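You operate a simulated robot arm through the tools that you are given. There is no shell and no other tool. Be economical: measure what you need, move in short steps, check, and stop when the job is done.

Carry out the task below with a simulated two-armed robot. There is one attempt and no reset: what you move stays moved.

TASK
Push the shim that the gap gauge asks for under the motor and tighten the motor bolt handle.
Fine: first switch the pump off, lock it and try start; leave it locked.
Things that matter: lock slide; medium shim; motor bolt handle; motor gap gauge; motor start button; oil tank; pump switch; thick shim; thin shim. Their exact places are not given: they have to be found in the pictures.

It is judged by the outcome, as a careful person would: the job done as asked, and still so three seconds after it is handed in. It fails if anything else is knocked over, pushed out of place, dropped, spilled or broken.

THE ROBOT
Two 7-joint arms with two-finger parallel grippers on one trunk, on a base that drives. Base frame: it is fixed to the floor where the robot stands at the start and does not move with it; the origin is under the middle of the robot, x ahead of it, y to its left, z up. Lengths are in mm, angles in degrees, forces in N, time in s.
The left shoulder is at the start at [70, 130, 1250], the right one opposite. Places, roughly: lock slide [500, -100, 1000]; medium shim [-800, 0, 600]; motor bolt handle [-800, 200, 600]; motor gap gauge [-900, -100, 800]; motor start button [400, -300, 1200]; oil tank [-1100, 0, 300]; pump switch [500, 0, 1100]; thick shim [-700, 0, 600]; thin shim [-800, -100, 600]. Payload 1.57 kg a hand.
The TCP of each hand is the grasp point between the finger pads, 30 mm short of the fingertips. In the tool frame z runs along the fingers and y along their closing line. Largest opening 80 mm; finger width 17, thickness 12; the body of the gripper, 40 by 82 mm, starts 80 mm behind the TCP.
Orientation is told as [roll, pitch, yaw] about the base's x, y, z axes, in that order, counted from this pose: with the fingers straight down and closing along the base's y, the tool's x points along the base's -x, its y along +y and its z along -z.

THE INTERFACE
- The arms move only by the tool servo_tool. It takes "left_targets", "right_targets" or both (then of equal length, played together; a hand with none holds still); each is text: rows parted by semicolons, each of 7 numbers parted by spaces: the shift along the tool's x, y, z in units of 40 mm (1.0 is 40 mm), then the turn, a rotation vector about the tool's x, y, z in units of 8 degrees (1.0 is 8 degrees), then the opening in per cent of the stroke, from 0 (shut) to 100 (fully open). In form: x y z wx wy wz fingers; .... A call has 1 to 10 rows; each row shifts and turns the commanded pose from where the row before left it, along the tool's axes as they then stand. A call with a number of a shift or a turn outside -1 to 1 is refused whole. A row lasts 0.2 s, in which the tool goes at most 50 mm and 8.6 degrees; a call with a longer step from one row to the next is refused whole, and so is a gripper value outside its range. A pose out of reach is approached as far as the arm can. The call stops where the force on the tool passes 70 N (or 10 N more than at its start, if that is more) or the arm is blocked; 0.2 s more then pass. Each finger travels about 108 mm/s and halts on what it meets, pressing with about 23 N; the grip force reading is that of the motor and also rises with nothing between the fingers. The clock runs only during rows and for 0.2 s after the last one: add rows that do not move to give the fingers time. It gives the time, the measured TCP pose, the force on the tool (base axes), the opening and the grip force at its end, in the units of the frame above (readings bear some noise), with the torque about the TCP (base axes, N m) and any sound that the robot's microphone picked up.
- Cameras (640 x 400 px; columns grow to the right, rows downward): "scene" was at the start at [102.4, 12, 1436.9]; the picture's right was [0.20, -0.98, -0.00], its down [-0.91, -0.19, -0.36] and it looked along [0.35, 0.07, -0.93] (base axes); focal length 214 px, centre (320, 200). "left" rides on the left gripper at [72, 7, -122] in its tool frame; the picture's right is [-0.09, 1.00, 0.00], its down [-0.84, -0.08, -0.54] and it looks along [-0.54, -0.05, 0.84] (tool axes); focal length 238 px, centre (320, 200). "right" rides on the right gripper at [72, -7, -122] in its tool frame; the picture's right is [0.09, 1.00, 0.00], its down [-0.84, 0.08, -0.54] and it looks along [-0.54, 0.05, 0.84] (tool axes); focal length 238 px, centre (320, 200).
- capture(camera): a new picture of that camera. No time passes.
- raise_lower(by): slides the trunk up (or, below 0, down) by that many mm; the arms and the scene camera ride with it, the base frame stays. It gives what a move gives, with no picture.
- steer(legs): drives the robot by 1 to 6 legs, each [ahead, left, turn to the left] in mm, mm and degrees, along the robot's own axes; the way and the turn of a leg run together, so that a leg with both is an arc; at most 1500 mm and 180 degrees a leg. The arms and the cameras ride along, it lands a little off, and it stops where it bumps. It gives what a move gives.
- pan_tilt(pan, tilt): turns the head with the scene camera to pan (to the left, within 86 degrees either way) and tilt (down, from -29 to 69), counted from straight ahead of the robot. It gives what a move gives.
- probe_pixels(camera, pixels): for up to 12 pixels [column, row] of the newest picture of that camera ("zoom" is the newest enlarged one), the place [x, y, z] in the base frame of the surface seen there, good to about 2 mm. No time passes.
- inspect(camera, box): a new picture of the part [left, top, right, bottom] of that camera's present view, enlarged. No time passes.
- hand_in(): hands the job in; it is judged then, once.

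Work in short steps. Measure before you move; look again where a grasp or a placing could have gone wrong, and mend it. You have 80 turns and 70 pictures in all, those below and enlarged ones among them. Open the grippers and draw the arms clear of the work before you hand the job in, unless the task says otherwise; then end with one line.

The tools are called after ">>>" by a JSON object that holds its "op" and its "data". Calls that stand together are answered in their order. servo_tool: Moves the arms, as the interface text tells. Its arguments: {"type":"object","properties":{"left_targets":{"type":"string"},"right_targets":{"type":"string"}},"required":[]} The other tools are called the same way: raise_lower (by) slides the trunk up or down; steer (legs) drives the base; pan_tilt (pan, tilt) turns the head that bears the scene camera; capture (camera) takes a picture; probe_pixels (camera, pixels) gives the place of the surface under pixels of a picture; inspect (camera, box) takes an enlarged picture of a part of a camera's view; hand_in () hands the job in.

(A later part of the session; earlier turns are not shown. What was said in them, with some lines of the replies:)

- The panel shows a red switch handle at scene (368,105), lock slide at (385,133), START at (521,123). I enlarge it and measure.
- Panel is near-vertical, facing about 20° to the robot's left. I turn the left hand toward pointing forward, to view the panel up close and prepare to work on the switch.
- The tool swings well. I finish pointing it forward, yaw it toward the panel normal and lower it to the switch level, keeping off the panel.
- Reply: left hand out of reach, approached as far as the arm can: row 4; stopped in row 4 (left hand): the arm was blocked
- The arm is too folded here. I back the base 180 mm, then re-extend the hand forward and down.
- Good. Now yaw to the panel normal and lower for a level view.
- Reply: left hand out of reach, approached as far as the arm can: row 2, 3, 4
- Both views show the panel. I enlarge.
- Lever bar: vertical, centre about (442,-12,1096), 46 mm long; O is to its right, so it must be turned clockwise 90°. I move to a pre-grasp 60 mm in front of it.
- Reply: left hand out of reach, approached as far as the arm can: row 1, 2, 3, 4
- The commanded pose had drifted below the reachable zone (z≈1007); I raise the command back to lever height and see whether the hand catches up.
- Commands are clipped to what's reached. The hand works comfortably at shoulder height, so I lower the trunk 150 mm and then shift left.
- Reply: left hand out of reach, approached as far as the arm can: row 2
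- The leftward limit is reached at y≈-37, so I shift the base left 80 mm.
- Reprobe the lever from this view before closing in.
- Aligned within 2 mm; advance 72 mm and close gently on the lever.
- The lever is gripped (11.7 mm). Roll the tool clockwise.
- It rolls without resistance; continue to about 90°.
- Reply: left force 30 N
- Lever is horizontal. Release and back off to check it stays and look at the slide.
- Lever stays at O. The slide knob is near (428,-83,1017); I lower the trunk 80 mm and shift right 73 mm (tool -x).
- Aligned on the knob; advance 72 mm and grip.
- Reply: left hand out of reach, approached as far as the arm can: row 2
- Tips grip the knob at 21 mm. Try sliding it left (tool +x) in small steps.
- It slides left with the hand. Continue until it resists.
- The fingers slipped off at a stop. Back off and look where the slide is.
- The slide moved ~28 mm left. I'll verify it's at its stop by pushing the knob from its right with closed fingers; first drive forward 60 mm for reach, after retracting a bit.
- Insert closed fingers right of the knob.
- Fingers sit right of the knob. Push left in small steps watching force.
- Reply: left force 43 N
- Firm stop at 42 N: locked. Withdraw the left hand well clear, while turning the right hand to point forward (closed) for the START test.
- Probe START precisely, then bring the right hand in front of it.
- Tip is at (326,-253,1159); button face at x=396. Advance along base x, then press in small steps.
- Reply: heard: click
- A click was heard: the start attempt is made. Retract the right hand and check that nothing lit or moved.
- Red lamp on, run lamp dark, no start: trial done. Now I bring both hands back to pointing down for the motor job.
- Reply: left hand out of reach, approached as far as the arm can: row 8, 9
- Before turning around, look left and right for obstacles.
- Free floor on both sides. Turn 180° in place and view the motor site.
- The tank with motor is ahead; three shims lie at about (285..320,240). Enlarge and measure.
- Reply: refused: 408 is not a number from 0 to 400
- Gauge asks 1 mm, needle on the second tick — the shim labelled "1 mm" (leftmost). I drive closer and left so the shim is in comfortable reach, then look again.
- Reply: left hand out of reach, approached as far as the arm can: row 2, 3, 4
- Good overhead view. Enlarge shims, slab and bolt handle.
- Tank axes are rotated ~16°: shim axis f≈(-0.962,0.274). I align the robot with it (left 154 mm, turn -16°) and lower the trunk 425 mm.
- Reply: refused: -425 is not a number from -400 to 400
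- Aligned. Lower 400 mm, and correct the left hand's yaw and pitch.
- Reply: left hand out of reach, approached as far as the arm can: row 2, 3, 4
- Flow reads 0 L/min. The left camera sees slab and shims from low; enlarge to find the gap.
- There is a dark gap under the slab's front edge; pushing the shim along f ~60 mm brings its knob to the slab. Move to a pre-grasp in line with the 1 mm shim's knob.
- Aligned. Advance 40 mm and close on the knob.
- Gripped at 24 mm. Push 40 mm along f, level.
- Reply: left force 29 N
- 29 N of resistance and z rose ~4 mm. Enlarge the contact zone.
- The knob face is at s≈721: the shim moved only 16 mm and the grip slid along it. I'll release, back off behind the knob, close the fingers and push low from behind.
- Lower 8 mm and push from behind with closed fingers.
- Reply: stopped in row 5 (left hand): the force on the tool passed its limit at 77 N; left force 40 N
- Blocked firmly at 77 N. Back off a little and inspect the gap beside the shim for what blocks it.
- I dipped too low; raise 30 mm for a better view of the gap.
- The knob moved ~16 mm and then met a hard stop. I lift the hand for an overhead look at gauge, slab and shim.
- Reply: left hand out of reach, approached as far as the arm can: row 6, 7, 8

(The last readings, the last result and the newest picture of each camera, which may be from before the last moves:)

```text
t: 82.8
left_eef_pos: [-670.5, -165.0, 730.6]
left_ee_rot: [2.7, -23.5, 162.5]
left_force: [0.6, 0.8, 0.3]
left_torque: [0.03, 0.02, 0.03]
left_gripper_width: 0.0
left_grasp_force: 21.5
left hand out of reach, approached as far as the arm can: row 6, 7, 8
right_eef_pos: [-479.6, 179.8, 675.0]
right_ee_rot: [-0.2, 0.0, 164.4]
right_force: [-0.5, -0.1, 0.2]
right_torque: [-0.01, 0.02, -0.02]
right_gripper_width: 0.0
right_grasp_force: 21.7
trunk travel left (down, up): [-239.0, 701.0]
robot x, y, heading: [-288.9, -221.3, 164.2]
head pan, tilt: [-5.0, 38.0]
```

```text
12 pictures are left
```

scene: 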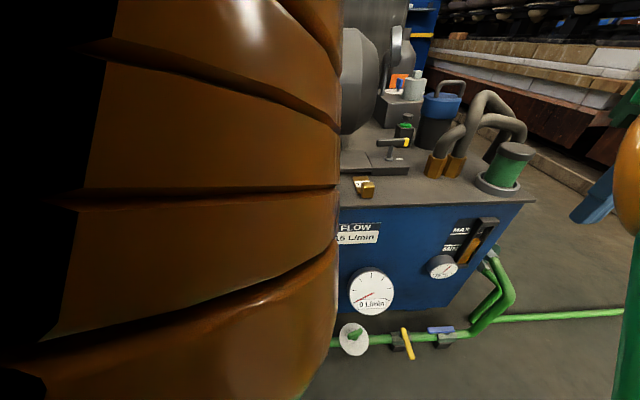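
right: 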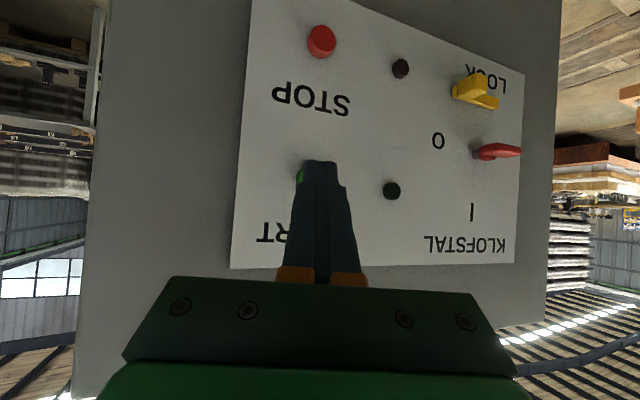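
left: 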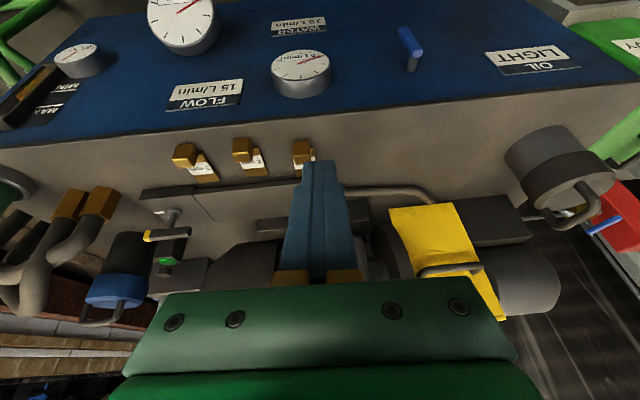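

>>> {"op": "inspect", "data": {"camera": "left", "box": [140, 125, 400, 265]}}

>>> {"op": "probe_pixels", "data": {"camera": "left", "pixels": [[302, 145], [303, 158], [298, 165], [246, 148], [250, 162], [258, 170], [302, 172], [299, 178], [292, 190], [345, 190], [376, 192], [285, 225]]}}

```text
2.46 times, centred on (270, 195) of left
```

zoom: 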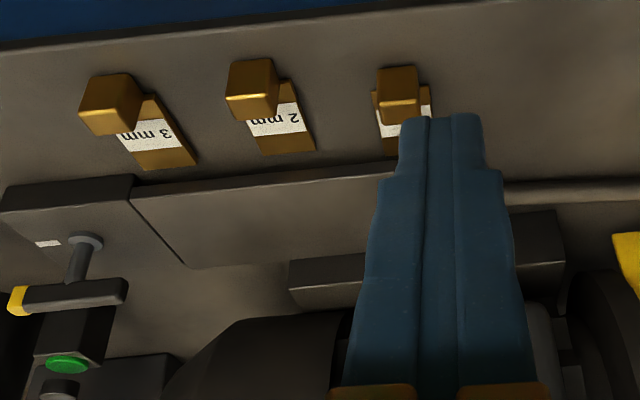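

```text
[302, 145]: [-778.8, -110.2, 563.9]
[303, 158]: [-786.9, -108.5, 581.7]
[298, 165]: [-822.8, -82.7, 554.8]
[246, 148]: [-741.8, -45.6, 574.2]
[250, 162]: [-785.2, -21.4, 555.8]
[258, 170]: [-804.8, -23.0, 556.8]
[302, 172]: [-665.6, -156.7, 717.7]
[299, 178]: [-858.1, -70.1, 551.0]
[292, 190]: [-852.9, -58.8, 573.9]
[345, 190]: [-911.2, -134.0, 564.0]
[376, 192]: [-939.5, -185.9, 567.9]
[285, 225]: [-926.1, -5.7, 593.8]
```

Check whether the gauge reading has changed with the shim at its stop.

>>> {"op": "servo_tool", "data": {"left_targets": "0 0.5 -0.5 0 -1 0 0; 0 0.5 -0.5 0 -1 0 0; 0 0 -0.4 0 -1 0 0; 0 0 0 0 -1 0 0; 0 0 0 0 0 0 0"}}

>>> {"op": "inspect", "data": {"camera": "left", "box": [200, 60, 440, 300]}}

```text
t: 84.0
left_eef_pos: [-652.7, -208.8, 780.6]
left_ee_rot: [4.3, -55.6, 160.2]
left_force: [-0.1, 0.7, 0.0]
left_torque: [-0.02, 0.02, 0.01]
left_gripper_width: 0.0
left_grasp_force: 21.2
right_eef_pos: [-479.8, 178.8, 676.8]
right_ee_rot: [-0.1, 0.0, 164.4]
right_force: [0.6, 0.5, 0.2]
right_torque: [-0.01, 0.0, 0.0]
right_gripper_width: 0.1
right_grasp_force: 21.7
trunk travel left (down, up): [-239.0, 701.0]
robot x, y, heading: [-288.0, -227.7, 164.2]
head pan, tilt: [-5.0, 38.0]
```

```text
1.67 times, centred on (320, 180) of left
```

zoom: 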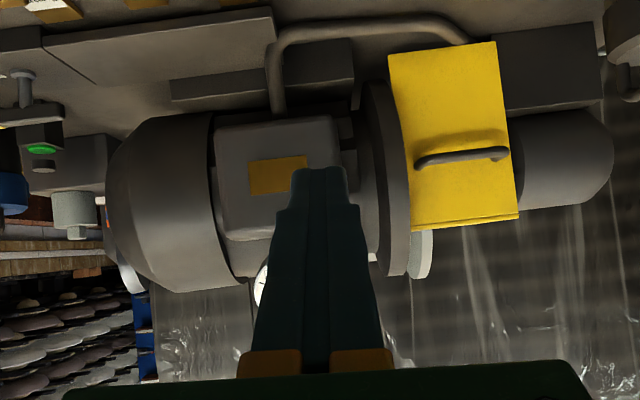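

>>> {"op": "servo_tool", "data": {"left_targets": "0 0 0 0 0 0 50; 0 0.9 0 0 0 0 60; 0 0 0 0 0 0 60"}}

>>> {"op": "inspect", "data": {"camera": "left", "box": [150, 80, 390, 260]}}

```text
t: 84.8
left_eef_pos: [-662.6, -241.9, 779.5]
left_ee_rot: [4.4, -55.6, 160.0]
left_force: [-0.3, 0.8, 0.0]
left_torque: [-0.01, 0.03, -0.01]
left_gripper_width: 47.9
left_grasp_force: 0.0
right_eef_pos: [-481.2, 180.1, 675.7]
right_ee_rot: [-0.1, 0.0, 164.4]
right_force: [-0.3, -0.4, -0.6]
right_torque: [0.03, 0.02, -0.03]
right_gripper_width: 0.0
right_grasp_force: 21.1
trunk travel left (down, up): [-239.0, 701.0]
robot x, y, heading: [-285.9, -225.9, 164.4]
head pan, tilt: [-5.0, 38.0]
```

```text
2.22 times, centred on (270, 170) of left
```

zoom: 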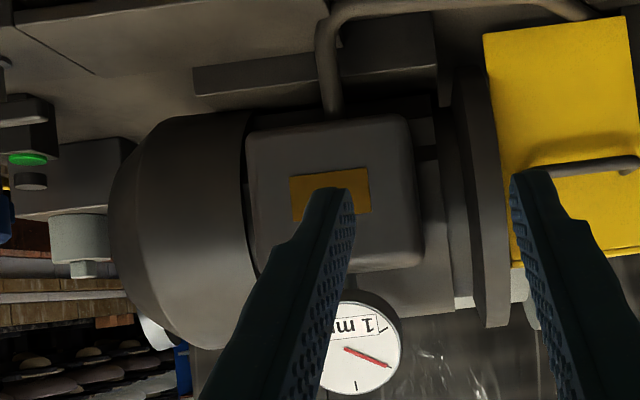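

Gauge still shows 1 mm. The shim's nose seems to stop right at the slab's front plane (s≈790). I look closely at the nose from a low position on its right.

>>> {"op": "servo_tool", "data": {"left_targets": "0 -0.9 0 0 0 0 60; 0 -0.9 0 0 0 0 60; 0.8 -0.9 0.5 0 0 0 60; 0.9 -0.3 0.55 0 0 0 0; 0.9 0 0.55 0 0 0 0; 0.9 0 0.55 0 0 0 0; 0.7 0 0.45 0 0 0 0; 0 0 0 0 0 0 0"}}

>>> {"op": "capture", "data": {"camera": "left"}}

```text
refused: row 3 steps farther than a row can; nothing moved
```

```text
8 pictures are left
```

left: 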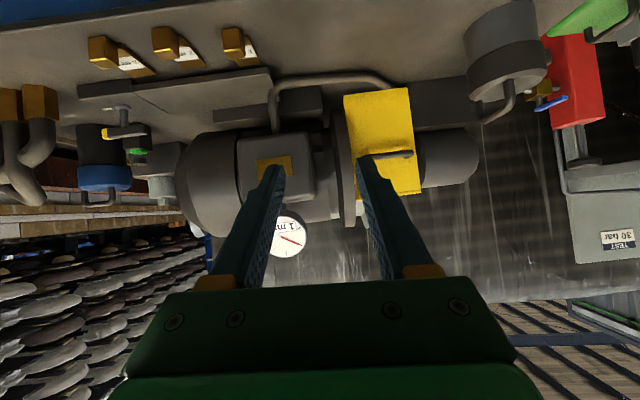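

That call was refused, but this view shows the nose; probe it in detail.

>>> {"op": "probe_pixels", "data": {"camera": "left", "pixels": [[248, 50], [252, 54], [254, 58], [257, 60], [260, 62], [263, 63], [266, 65], [258, 64], [262, 67], [266, 70], [250, 62], [255, 66]]}}

>>> {"op": "probe_pixels", "data": {"camera": "left", "pixels": [[246, 62], [244, 66], [240, 66], [250, 66], [250, 68], [250, 70], [246, 68], [258, 66], [254, 63], [238, 64], [262, 65], [270, 66]]}}

```text
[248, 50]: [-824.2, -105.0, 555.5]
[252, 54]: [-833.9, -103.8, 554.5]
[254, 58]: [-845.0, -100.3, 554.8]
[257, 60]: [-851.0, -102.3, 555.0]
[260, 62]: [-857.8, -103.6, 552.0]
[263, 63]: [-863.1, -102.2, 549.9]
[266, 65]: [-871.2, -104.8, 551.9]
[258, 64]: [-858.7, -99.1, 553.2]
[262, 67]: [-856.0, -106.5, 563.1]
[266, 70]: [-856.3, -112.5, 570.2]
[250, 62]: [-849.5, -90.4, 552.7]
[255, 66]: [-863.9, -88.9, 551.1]
```

```text
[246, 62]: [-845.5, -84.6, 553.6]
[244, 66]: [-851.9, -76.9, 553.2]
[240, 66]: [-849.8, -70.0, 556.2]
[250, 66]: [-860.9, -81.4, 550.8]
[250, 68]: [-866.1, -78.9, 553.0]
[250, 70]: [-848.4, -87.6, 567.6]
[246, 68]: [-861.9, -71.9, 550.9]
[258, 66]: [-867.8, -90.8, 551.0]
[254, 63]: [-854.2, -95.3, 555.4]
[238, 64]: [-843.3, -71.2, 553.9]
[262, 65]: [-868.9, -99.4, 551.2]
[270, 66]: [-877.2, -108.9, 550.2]
```

Visually the gap is clear, yet there's a hard stop; possibly the bolt handle clamps the motor. I'll test which way the bolt handle moves using the right hand: shift the base, and point the right hand forward.

>>> {"op": "steer", "data": {"legs": [[0, -80, 0], [40, 0, 0]]}}

>>> {"op": "servo_tool", "data": {"right_targets": "0 0 0 0 -1 0 0; 0 0 0 0 -1 0 0; 0 0 0 0 -1 0 0; 0 0 0 0 -1 0 0; 0 0 0 0 -1 0 0; 0 0 0 0 -1 0 0; 0 0 0 0 -1 0 0; 0 0 0 0 0 0 0"}}

```text
t: 86.3
left_eef_pos: [-680.7, -152.2, 780.7]
left_ee_rot: [4.3, -55.6, 160.2]
left_force: [-0.1, -0.7, -0.4]
left_torque: [-0.01, 0.0, 0.04]
left_gripper_width: 48.0
left_grasp_force: 0.0
right_eef_pos: [-498.3, 268.5, 674.9]
right_ee_rot: [-0.2, 0.0, 164.5]
right_force: [0.3, -0.1, -0.4]
right_torque: [0.02, -0.01, 0.0]
right_gripper_width: 0.0
right_grasp_force: 21.6
trunk travel left (down, up): [-239.0, 701.0]
robot x, y, heading: [-303.3, -140.4, 164.5]
head pan, tilt: [-5.0, 38.0]
```

```text
t: 88.1
left_eef_pos: [-678.5, -153.4, 779.3]
left_ee_rot: [4.4, -55.7, 160.1]
left_force: [-0.5, -0.4, 1.2]
left_torque: [-0.05, 0.01, 0.0]
left_gripper_width: 48.1
left_grasp_force: 0.1
right_eef_pos: [-496.9, 266.7, 676.0]
right_ee_rot: [-0.2, -56.1, 164.6]
right_force: [0.1, -0.1, -0.2]
right_torque: [0.01, 0.04, -0.02]
right_gripper_width: 0.0
right_grasp_force: 21.7
trunk travel left (down, up): [-239.0, 701.0]
robot x, y, heading: [-301.1, -138.4, 164.2]
head pan, tilt: [-5.0, 38.0]
```

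>>> {"op": "servo_tool", "data": {"right_targets": "0 1 0 0 0 0 0; 0 1 0 0 0 0 0; 0 1 0 0 0 0 0; 0 1 0 0 0 0 0; 0 0.12 0 0 0 0 0; -0.38 0 0.98 0 0 0 0; -0.38 0 0.98 0 0 0 0; -0.38 0 0.98 0 0 0 0; -0.38 0 0.98 0 0 0 0; 0 0 0 0 0 0 0"}}

>>> {"op": "capture", "data": {"camera": "right"}}

>>> {"op": "probe_pixels", "data": {"camera": "right", "pixels": [[320, 120], [320, 140], [340, 140], [300, 140], [280, 140], [360, 140]]}}

```text
t: 90.3
left_eef_pos: [-679.0, -154.2, 781.1]
left_ee_rot: [4.3, -55.6, 160.1]
left_force: [0.4, 0.2, -0.1]
left_torque: [-0.04, 0.0, 0.0]
left_gripper_width: 47.8
left_grasp_force: 0.0
right_eef_pos: [-667.1, 274.9, 637.2]
right_ee_rot: [-0.1, -56.1, 164.6]
right_force: [0.4, -0.2, -0.9]
right_torque: [0.02, 0.0, 0.0]
right_gripper_width: 0.0
right_grasp_force: 21.7
right hand out of reach, approached as far as the arm can: row 2, 3, 4, 5, 6
trunk travel left (down, up): [-239.0, 701.0]
robot x, y, heading: [-300.3, -135.9, 164.3]
head pan, tilt: [-5.0, 38.0]
```

```text
7 pictures are left
```

right: 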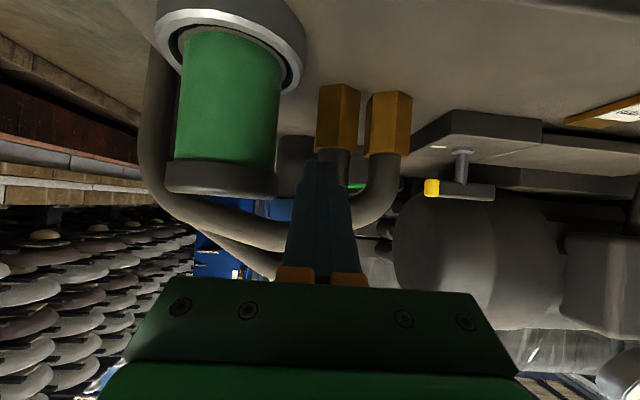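

```text
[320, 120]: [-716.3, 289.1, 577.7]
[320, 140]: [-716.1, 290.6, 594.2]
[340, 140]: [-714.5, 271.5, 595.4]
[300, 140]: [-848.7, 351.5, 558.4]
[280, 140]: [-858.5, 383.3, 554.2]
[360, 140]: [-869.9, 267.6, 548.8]
```

Right hand can't reach further inward; I'll back it 40 mm and shift the base left 127 mm. Meanwhile probe the handle from this view.

>>> {"op": "probe_pixels", "data": {"camera": "right", "pixels": [[431, 188], [426, 188], [445, 190], [470, 190], [490, 191], [462, 165], [461, 152], [440, 147], [460, 184], [445, 184]]}}

>>> {"op": "servo_tool", "data": {"right_targets": "0.56 0 -0.83 0 0 0 0; 0 0 0 0 0 0 0"}}

>>> {"op": "steer", "data": {"legs": [[0, 127, 0]]}}

```text
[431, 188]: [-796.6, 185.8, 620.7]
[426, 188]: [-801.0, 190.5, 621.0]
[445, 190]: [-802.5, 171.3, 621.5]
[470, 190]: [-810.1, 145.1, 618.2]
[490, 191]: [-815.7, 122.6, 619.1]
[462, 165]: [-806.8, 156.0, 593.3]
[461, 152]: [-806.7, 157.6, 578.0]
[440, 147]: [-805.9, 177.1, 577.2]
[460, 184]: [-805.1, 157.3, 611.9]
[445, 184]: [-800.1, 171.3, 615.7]
```

```text
t: 90.9
left_eef_pos: [-679.6, -153.7, 780.3]
left_ee_rot: [4.3, -55.7, 160.1]
left_force: [-0.9, -0.5, 1.5]
left_torque: [-0.01, 0.04, 0.01]
left_gripper_width: 48.1
left_grasp_force: 0.2
right_eef_pos: [-625.8, 263.8, 638.6]
right_ee_rot: [-0.1, -56.0, 164.5]
right_force: [0.0, 0.1, -0.7]
right_torque: [0.01, -0.04, -0.02]
right_gripper_width: 0.1
right_grasp_force: 21.6
trunk travel left (down, up): [-239.0, 701.0]
robot x, y, heading: [-298.9, -136.9, 164.6]
head pan, tilt: [-5.0, 38.0]
```

```text
t: 92.2
left_eef_pos: [-713.1, -276.8, 780.6]
left_ee_rot: [4.2, -55.6, 160.1]
left_force: [0.4, 0.0, -0.5]
left_torque: [-0.01, -0.01, -0.01]
left_gripper_width: 47.8
left_grasp_force: 0.1
right_eef_pos: [-659.2, 141.2, 639.1]
right_ee_rot: [-0.2, -56.0, 164.6]
right_force: [-0.3, -1.2, 0.5]
right_torque: [0.02, 0.02, 0.03]
right_gripper_width: 0.0
right_grasp_force: 21.7
trunk travel left (down, up): [-239.0, 701.0]
robot x, y, heading: [-339.4, -256.9, 164.6]
head pan, tilt: [-5.0, 38.0]
```

Right hand now aligned at r≈-45 in front of the yellow end. Advance and push the yellow end gently away (loosening direction) to test.

>>> {"op": "servo_tool", "data": {"right_targets": "-0.56 0 0.83 0 0 0 0; -0.56 0 0.83 0 0 0 0; -0.4 0 0.6 0 0 0 0; -0.08 0 0.12 0 0 0 0; -0.08 0 0.12 0 0 0 0; -0.08 0 0.12 0 0 0 0; 0 0 0 0 0 0 0"}}

>>> {"op": "capture", "data": {"camera": "right"}}

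```text
t: 93.8
left_eef_pos: [-709.0, -276.9, 782.5]
left_ee_rot: [4.5, -55.9, 159.9]
left_force: [0.7, 0.5, -0.1]
left_torque: [0.01, -0.01, -0.01]
left_gripper_width: 47.9
left_grasp_force: 0.1
right_eef_pos: [-778.2, 176.1, 641.8]
right_ee_rot: [-0.1, -56.4, 164.2]
right_force: [17.4, -0.6, 3.4]
right_torque: [0.08, -0.17, 0.07]
right_gripper_width: 0.0
right_grasp_force: 20.8
trunk travel left (down, up): [-239.0, 701.0]
robot x, y, heading: [-338.9, -259.3, 164.3]
head pan, tilt: [-5.0, 38.0]
```

```text
6 pictures are left
```

right: 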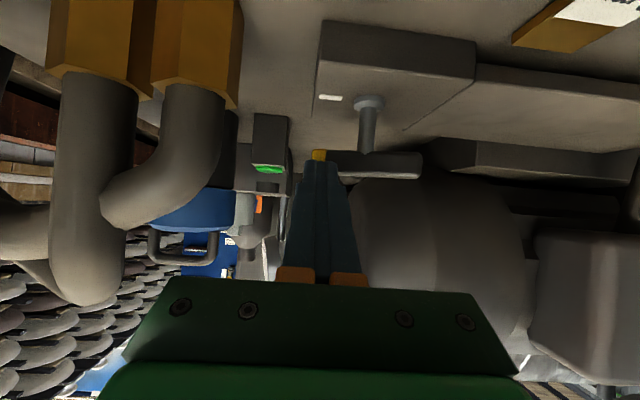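

>>> {"op": "probe_pixels", "data": {"camera": "right", "pixels": [[317, 155], [345, 160], [360, 162], [380, 164], [400, 165], [418, 165]]}}

>>> {"op": "servo_tool", "data": {"right_targets": "-0.1 0 0.15 0 0 0 0; -0.1 0 0.15 0 0 0 0; -0.1 0 0.15 0 0 0 0; 0 0 0 0 0 0 0"}}

>>> {"op": "probe_pixels", "data": {"camera": "right", "pixels": [[345, 160]]}}

```text
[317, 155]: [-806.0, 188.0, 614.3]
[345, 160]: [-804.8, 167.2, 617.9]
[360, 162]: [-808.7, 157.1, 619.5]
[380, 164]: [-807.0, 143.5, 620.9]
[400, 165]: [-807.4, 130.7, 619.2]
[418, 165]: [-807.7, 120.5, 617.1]
```

```text
t: 94.8
left_eef_pos: [-712.8, -275.6, 780.9]
left_ee_rot: [4.3, -55.5, 160.0]
left_force: [0.2, 0.0, -0.1]
left_torque: [0.03, -0.02, 0.01]
left_gripper_width: 48.1
left_grasp_force: 0.0
right_eef_pos: [-801.5, 183.1, 639.1]
right_ee_rot: [-0.1, -56.0, 164.5]
right_force: [-0.2, 0.0, 0.2]
right_torque: [0.02, 0.0, -0.01]
right_gripper_width: 0.2
right_grasp_force: 21.1
trunk travel left (down, up): [-239.0, 701.0]
robot x, y, heading: [-339.1, -263.3, 164.6]
head pan, tilt: [-5.0, 38.0]
```

```text
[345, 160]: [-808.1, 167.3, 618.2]
```

The handle turned CCW with ~17 N. Look at its state.

>>> {"op": "capture", "data": {"camera": "right"}}

>>> {"op": "probe_pixels", "data": {"camera": "right", "pixels": [[340, 160], [350, 160], [365, 160], [380, 160], [390, 155], [400, 150], [360, 150], [365, 130], [330, 160], [410, 150]]}}

```text
5 pictures are left
```

right: 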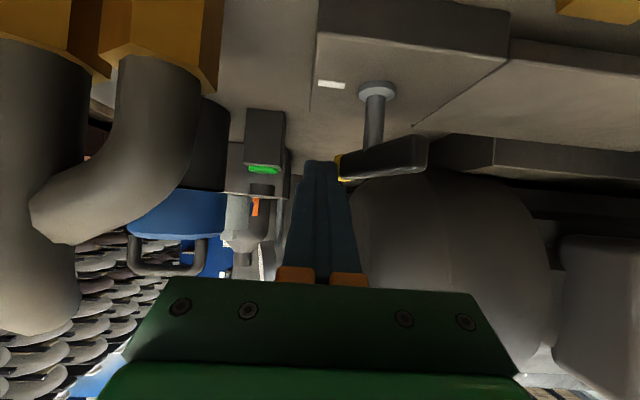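

```text
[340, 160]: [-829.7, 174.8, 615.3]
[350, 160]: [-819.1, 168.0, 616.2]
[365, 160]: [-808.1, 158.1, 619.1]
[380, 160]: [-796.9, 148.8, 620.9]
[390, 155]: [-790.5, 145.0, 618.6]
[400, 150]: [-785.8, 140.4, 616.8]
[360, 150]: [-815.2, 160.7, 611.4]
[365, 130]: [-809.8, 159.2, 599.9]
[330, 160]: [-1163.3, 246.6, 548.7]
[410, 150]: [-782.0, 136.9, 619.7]
```

It turned ~67° CCW freely, so it was clamped at the mark. I nudge it to ~90°, and retract the right hand 50 mm.

>>> {"op": "servo_tool", "data": {"right_targets": "0 0.3 0 0 0 0 0; 0 0.3 0 0 0 0 0; 0 0 0 0 0 0 0; 0 -0.3 0 0 0 0 0; 0.56 -0.1 -0.83 0 0 0 0; 0.56 0 -0.83 0 0 0 0; 0.3 0 -0.45 0 0 0 0; 0 0 0 0 0 0 0"}}

>>> {"op": "servo_tool", "data": {"left_targets": "0 -0.9 0 0 0 0 50; 0 -0.9 0 0 0 0 25; 0 -0.9 0 0 0 0 0; 0 -0.85 0 0 0 0 0; 0 0 0 0 0 0 0"}}

```text
t: 96.6
left_eef_pos: [-712.8, -276.8, 780.3]
left_ee_rot: [4.4, -55.6, 160.0]
left_force: [-0.2, 0.6, 0.3]
left_torque: [0.01, -0.03, 0.0]
left_gripper_width: 48.0
left_grasp_force: 0.0
right_eef_pos: [-707.2, 145.3, 638.5]
right_ee_rot: [-0.2, -56.0, 164.6]
right_force: [-0.7, -0.4, 0.4]
right_torque: [0.01, -0.01, -0.01]
right_gripper_width: 0.1
right_grasp_force: 21.4
trunk travel left (down, up): [-239.0, 701.0]
robot x, y, heading: [-336.0, -259.8, 164.3]
head pan, tilt: [-5.0, 38.0]
```

```text
t: 97.8
left_eef_pos: [-671.5, -139.1, 775.2]
left_ee_rot: [4.2, -55.6, 160.1]
left_force: [0.1, -0.2, 0.3]
left_torque: [-0.01, 0.0, 0.03]
left_gripper_width: 0.0
left_grasp_force: 21.8
right_eef_pos: [-707.0, 145.4, 639.9]
right_ee_rot: [-0.1, -56.0, 164.4]
right_force: [-0.3, -0.4, 0.4]
right_torque: [-0.02, 0.02, -0.01]
right_gripper_width: 0.0
right_grasp_force: 21.5
trunk travel left (down, up): [-239.0, 701.0]
robot x, y, heading: [-337.1, -258.0, 164.3]
head pan, tilt: [-5.0, 38.0]
```

Lower the left hand to just behind the knob.

>>> {"op": "servo_tool", "data": {"left_targets": "0.63 0 0.82 0 0 0 0; 0.63 0 0.82 0 0 0 0; 0.63 0 0.82 0 0 0 0; 0.63 0 0.82 0 0 0 0; 0.6 0 0.79 0 0 0 0; 0 0 0 0 0 0 0"}}

```text
t: 99.2
left_eef_pos: [-737.1, -129.8, 579.8]
left_ee_rot: [4.4, -55.6, 160.0]
left_force: [0.3, 0.3, -0.6]
left_torque: [0.01, -0.01, -0.03]
left_gripper_width: 0.0
left_grasp_force: 21.5
right_eef_pos: [-705.9, 146.4, 639.0]
right_ee_rot: [-0.1, -55.9, 164.5]
right_force: [-0.5, -0.3, 0.0]
right_torque: [0.01, -0.02, 0.02]
right_gripper_width: 0.0
right_grasp_force: 21.7
trunk travel left (down, up): [-239.0, 701.0]
robot x, y, heading: [-336.1, -256.7, 164.0]
head pan, tilt: [-5.0, 38.0]
```

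>>> {"op": "servo_tool", "data": {"left_targets": "0 -0.2 0 0 0 0 0; -0.141 0 0.206 0 0 0 0; -0.141 0 0.206 0 0 0 0; -0.1 0 0.15 0 0 0 0; -0.1 0 0.15 0 0 0 0; 0 0 0 0 0 0 0"}}

```text
t: 100.6
left_eef_pos: [-768.6, -112.6, 580.3]
left_ee_rot: [4.3, -55.7, 159.9]
left_force: [0.0, 0.3, -0.2]
left_torque: [-0.01, 0.01, 0.01]
left_gripper_width: 0.0
left_grasp_force: 20.8
right_eef_pos: [-707.6, 145.2, 638.6]
right_ee_rot: [-0.2, -56.0, 164.5]
right_force: [0.4, 0.3, 0.2]
right_torque: [-0.01, 0.01, -0.01]
right_gripper_width: 0.0
right_grasp_force: 21.3
trunk travel left (down, up): [-239.0, 701.0]
robot x, y, heading: [-340.8, -258.2, 164.6]
head pan, tilt: [-5.0, 38.0]
```

It now moves freely — the bolt was the clamp. Continue pushing until it meets its end.

>>> {"op": "servo_tool", "data": {"left_targets": "-0.1 0 0.15 0 0 0 0; -0.1 0 0.15 0 0 0 0; -0.1 0 0.15 0 0 0 0; -0.07 0 0.1 0 0 0 0; 0 0 0 0 0 0 0"}}

>>> {"op": "capture", "data": {"camera": "left"}}

>>> {"op": "probe_pixels", "data": {"camera": "left", "pixels": [[320, 130], [320, 140], [315, 150], [320, 155], [310, 145], [330, 145], [320, 120]]}}

```text
t: 101.4
left_eef_pos: [-776.3, -109.6, 580.8]
left_ee_rot: [4.5, -55.1, 159.5]
left_force: [35.2, -18.0, 9.7]
left_torque: [-0.03, -0.11, 0.22]
left_gripper_width: 0.0
left_grasp_force: 21.5
right_eef_pos: [-700.4, 141.6, 644.1]
right_ee_rot: [-0.2, -56.5, 164.8]
right_force: [0.0, -0.4, -0.4]
right_torque: [0.03, 0.02, 0.01]
right_gripper_width: 0.0
right_grasp_force: 21.2
trunk travel left (down, up): [-239.0, 701.0]
robot x, y, heading: [-334.0, -261.3, 164.5]
head pan, tilt: [-5.0, 38.0]
stopped in row 3 (left hand): the force on the tool passed its limit at 77 N (the readings are from after the stop); the commanded pose is now the measured one
```

```text
4 pictures are left
```

left: 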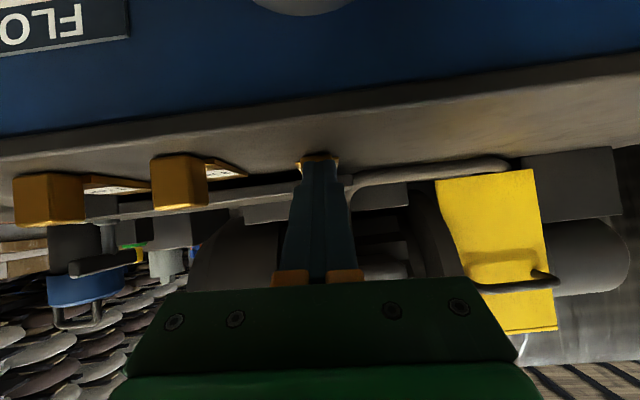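

```text
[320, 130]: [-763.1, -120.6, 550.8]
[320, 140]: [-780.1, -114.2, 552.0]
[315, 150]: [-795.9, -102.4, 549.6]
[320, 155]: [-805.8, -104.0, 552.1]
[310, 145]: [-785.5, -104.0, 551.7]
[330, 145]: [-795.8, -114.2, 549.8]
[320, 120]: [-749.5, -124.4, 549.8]
```

Hard stop after ~42 mm total travel — likely fully home. Back off and measure the knob.

>>> {"op": "servo_tool", "data": {"left_targets": "0.3 0 -0.45 0 0 0 0; 0.3 0 -0.45 0 0 0 0; 0 0.8 -0.3 0 0 0 0; 0 0.8 -0.3 0 0 0 0; 0 0 0 0 0 0 0"}}

>>> {"op": "inspect", "data": {"camera": "left", "box": [0, 80, 340, 300]}}

```text
t: 102.6
left_eef_pos: [-738.1, -185.5, 592.7]
left_ee_rot: [4.7, -54.5, 159.5]
left_force: [-0.5, 0.2, 0.1]
left_torque: [0.0, -0.01, 0.0]
left_gripper_width: 0.0
left_grasp_force: 21.6
right_eef_pos: [-705.8, 145.4, 638.5]
right_ee_rot: [-0.3, -55.9, 164.6]
right_force: [-0.3, -0.1, -0.6]
right_torque: [-0.03, 0.02, -0.01]
right_gripper_width: 0.2
right_grasp_force: 21.6
trunk travel left (down, up): [-239.0, 701.0]
robot x, y, heading: [-340.0, -259.2, 164.4]
head pan, tilt: [-5.0, 38.0]
```

```text
1.82 times, centred on (170, 190) of left
```

zoom: 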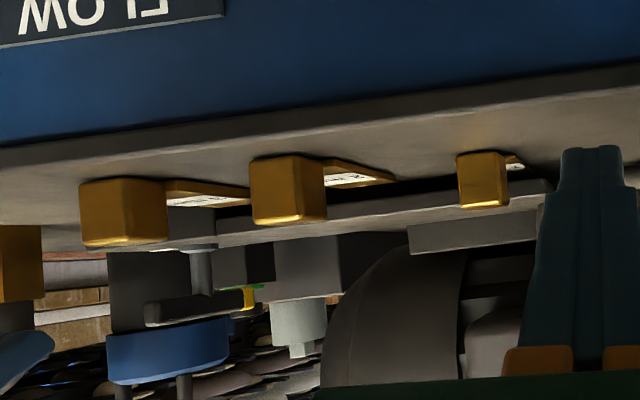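

>>> {"op": "probe_pixels", "data": {"camera": "zoom", "pixels": [[475, 180], [478, 195], [505, 175], [508, 190], [515, 163], [522, 168], [530, 182], [150, 315], [195, 310], [235, 302], [252, 298], [200, 265]]}}

```text
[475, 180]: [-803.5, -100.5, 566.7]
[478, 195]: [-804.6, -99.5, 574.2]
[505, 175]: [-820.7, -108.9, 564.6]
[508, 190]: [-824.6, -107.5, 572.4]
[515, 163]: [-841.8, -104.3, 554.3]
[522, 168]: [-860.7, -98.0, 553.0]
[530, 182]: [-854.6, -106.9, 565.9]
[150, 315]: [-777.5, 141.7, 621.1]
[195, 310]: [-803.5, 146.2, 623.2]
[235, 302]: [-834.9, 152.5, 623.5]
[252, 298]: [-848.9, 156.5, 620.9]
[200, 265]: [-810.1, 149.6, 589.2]
```

Knob travelled 41 mm; the nose is ~33 mm under the motor plate. Handle now points straight away. Now tighten: with the right finger, push the handle's near end left (clockwise).

>>> {"op": "servo_tool", "data": {"right_targets": "0 -0.2 0 0 0 0 0; -0.39 0 0.58 0 0 0 0; -0.39 0 0.58 0 0 0 0; 0 0.2 0 0 0 0 0; 0 0.25 0 0 0 0 0; 0 0.25 0 0 0 0 0; 0 0.25 0 0 0 0 0; 0 0.25 0 0 0 0 0; 0 0 0 0 0 0 0"}}

```text
t: 104.6
left_eef_pos: [-737.9, -184.7, 592.7]
left_ee_rot: [4.7, -54.5, 159.6]
left_force: [-0.5, 0.2, 0.7]
left_torque: [-0.01, 0.03, 0.01]
left_gripper_width: 0.0
left_grasp_force: 21.3
right_eef_pos: [-768.8, 123.0, 638.6]
right_ee_rot: [0.0, -55.9, 164.5]
right_force: [3.4, 3.9, 0.1]
right_torque: [0.06, -0.07, -0.15]
right_gripper_width: 0.0
right_grasp_force: 20.7
trunk travel left (down, up): [-239.0, 701.0]
robot x, y, heading: [-335.4, -259.1, 164.3]
head pan, tilt: [-5.0, 38.0]
```

Continue: push the left end away until it resists.

>>> {"op": "servo_tool", "data": {"right_targets": "0 0.15 0 0 0 0 0; -0.07 0 0.104 0 0 0 0; -0.07 0 0.104 0 0 0 0; -0.07 0 0.104 0 0 0 0; -0.07 0 0.104 0 0 0 0; -0.07 0 0.104 0 0 0 0; 0 0 0 0 0 0 0"}}

```text
t: 106.2
left_eef_pos: [-733.7, -189.6, 597.5]
left_ee_rot: [4.2, -55.1, 159.7]
left_force: [1.0, -0.1, 0.1]
left_torque: [0.01, -0.03, -0.03]
left_gripper_width: 0.1
left_grasp_force: 21.5
right_eef_pos: [-789.9, 119.9, 642.8]
right_ee_rot: [-0.3, -56.4, 164.8]
right_force: [35.5, -23.9, -4.4]
right_torque: [-0.48, -0.71, -0.09]
right_gripper_width: 0.3
right_grasp_force: 21.2
trunk travel left (down, up): [-239.0, 701.0]
robot x, y, heading: [-335.8, -260.8, 164.1]
head pan, tilt: [-5.0, 38.0]
```

Firm resistance (43 N) at about the original mark position: tight. One more nudge, then check visually.

>>> {"op": "servo_tool", "data": {"right_targets": "-0.07 0 0.104 0 0 0 0; 0 0 0 0 0 0 0; 0 0 0 0 0 0 0"}}

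>>> {"op": "servo_tool", "data": {"right_targets": "0.28 0 -0.42 0 0 0 0; 0.56 0 -0.83 0 0 0 0; 0.56 0 -0.83 0 0 0 0; 0 0 0 0 0 0 0"}}

>>> {"op": "inspect", "data": {"camera": "right", "box": [200, 60, 520, 260]}}

```text
t: 107.0
left_eef_pos: [-730.4, -189.0, 599.1]
left_ee_rot: [4.4, -55.6, 159.6]
left_force: [0.7, -0.4, 0.9]
left_torque: [0.02, -0.01, 0.02]
left_gripper_width: 0.1
left_grasp_force: 20.8
right_eef_pos: [-793.2, 121.2, 647.0]
right_ee_rot: [-0.3, -56.8, 164.7]
right_force: [58.1, -26.3, -0.3]
right_torque: [-0.53, -1.14, -0.22]
right_gripper_width: 0.0
right_grasp_force: 21.6
trunk travel left (down, up): [-239.0, 701.0]
robot x, y, heading: [-337.7, -255.8, 164.4]
head pan, tilt: [-5.0, 38.0]
```

```text
t: 108.0
left_eef_pos: [-738.9, -185.9, 593.1]
left_ee_rot: [4.4, -54.6, 159.6]
left_force: [0.5, 0.9, -0.1]
left_torque: [-0.01, -0.02, 0.0]
left_gripper_width: 0.0
left_grasp_force: 21.7
right_eef_pos: [-713.1, 109.0, 637.9]
right_ee_rot: [-0.2, -56.1, 164.5]
right_force: [0.3, -0.4, -0.1]
right_torque: [-0.01, -0.01, 0.01]
right_gripper_width: 0.0
right_grasp_force: 20.9
right hand out of reach, approached as far as the arm can: row 3
trunk travel left (down, up): [-239.0, 701.0]
robot x, y, heading: [-339.5, -256.7, 164.5]
head pan, tilt: [-5.0, 38.0]
```

```text
2.00 times, centred on (360, 160) of right
```

zoom: 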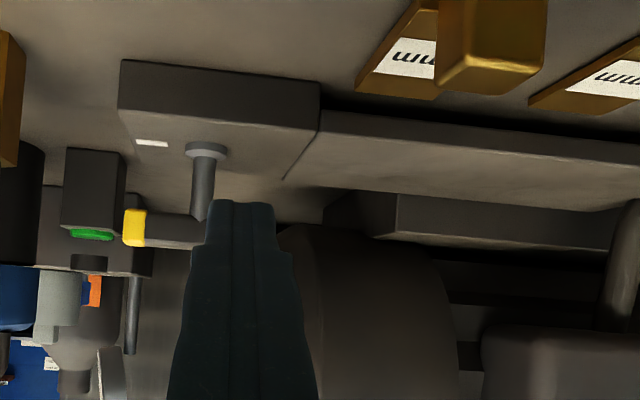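

>>> {"op": "probe_pixels", "data": {"camera": "zoom", "pixels": [[128, 228], [140, 230], [155, 232], [175, 232], [192, 230], [330, 105], [350, 120], [400, 120], [500, 140]]}}

```text
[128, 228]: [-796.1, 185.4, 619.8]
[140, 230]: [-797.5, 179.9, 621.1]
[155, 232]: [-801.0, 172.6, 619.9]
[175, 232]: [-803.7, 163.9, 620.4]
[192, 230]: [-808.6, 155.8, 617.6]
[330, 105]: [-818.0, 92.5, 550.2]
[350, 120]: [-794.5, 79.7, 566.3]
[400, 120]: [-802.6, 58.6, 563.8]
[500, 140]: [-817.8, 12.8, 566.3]
```

Handle is at its clockwise stop, back over the mark. Back the robot away, open the grippers and take a last look.

>>> {"op": "steer", "data": {"legs": [[-250, 0, 0]]}}

>>> {"op": "servo_tool", "data": {"left_targets": "0 0.5 -0.5 0 0 0 50; 0 0.5 -0.5 0 0 0 80; 0 0.5 0 0 0 0 80; 0 0 0 0 0 0 80", "right_targets": "0 0 0 0 0 0 50; 0 0 0 0 0 0 80; 0 0 0 0 0 0 80; 0 0 0 0 0 0 80"}}

>>> {"op": "raise_lower", "data": {"by": 350}}

>>> {"op": "inspect", "data": {"camera": "scene", "box": [200, 100, 440, 250]}}

```text
t: 109.8
left_eef_pos: [-494.7, -254.5, 593.5]
left_ee_rot: [4.5, -54.7, 159.6]
left_force: [0.1, 0.5, 0.5]
left_torque: [-0.03, 0.01, -0.01]
left_gripper_width: 0.0
left_grasp_force: 21.5
right_eef_pos: [-469.5, 39.4, 638.7]
right_ee_rot: [-0.2, -55.9, 164.6]
right_force: [-0.5, 0.0, -0.2]
right_torque: [0.03, 0.01, 0.01]
right_gripper_width: 0.0
right_grasp_force: 21.5
trunk travel left (down, up): [-239.0, 701.0]
robot x, y, heading: [-91.1, -326.8, 164.4]
head pan, tilt: [-5.0, 38.0]
```

```text
t: 110.8
left_eef_pos: [-477.3, -320.5, 618.6]
left_ee_rot: [4.5, -54.6, 159.5]
left_force: [-0.4, 0.6, 0.3]
left_torque: [-0.03, 0.0, 0.01]
left_gripper_width: 63.9
left_grasp_force: 0.0
right_eef_pos: [-469.3, 40.9, 638.7]
right_ee_rot: [-0.2, -55.9, 164.6]
right_force: [-0.2, 0.1, -0.8]
right_torque: [0.0, -0.01, -0.02]
right_gripper_width: 64.1
right_grasp_force: 0.1
trunk travel left (down, up): [-239.0, 701.0]
robot x, y, heading: [-90.6, -327.4, 164.5]
head pan, tilt: [-5.0, 38.0]
```

```text
t: 114.2
left_eef_pos: [-478.2, -320.4, 968.5]
left_ee_rot: [4.5, -54.6, 159.6]
left_force: [0.2, 0.1, 1.1]
left_torque: [0.0, -0.03, 0.03]
left_gripper_width: 63.7
left_grasp_force: 0.1
right_eef_pos: [-469.0, 39.1, 988.2]
right_ee_rot: [-0.1, -56.0, 164.6]
right_force: [-0.7, 0.0, -0.1]
right_torque: [0.03, 0.02, 0.0]
right_gripper_width: 63.9
right_grasp_force: 0.0
trunk travel left (down, up): [-589.0, 351.0]
robot x, y, heading: [-92.5, -323.6, 164.3]
head pan, tilt: [-5.0, 38.0]
```

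```text
2.67 times, centred on (320, 175) of scene
```

zoom: 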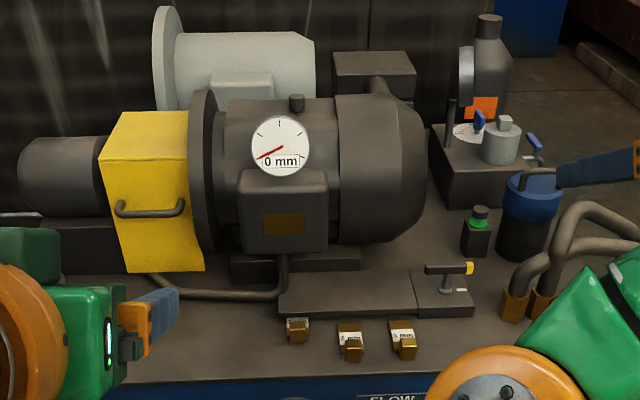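

The gap gauge now reads 0 mm. The shim is under the motor, the handle is back over its mark, and the other shims haven't moved. Hands are open and clear, so I hand in.

>>> {"op": "hand_in", "data": {}}

```text
The job is handed in.
```

The pump is switched off and locked. Pressing start only lit the red lamp. The 1 mm shim is under the motor, the bolt handle is tight, and the gap gauge reads 0 mm; I had to loosen the handle briefly to get the shim in.
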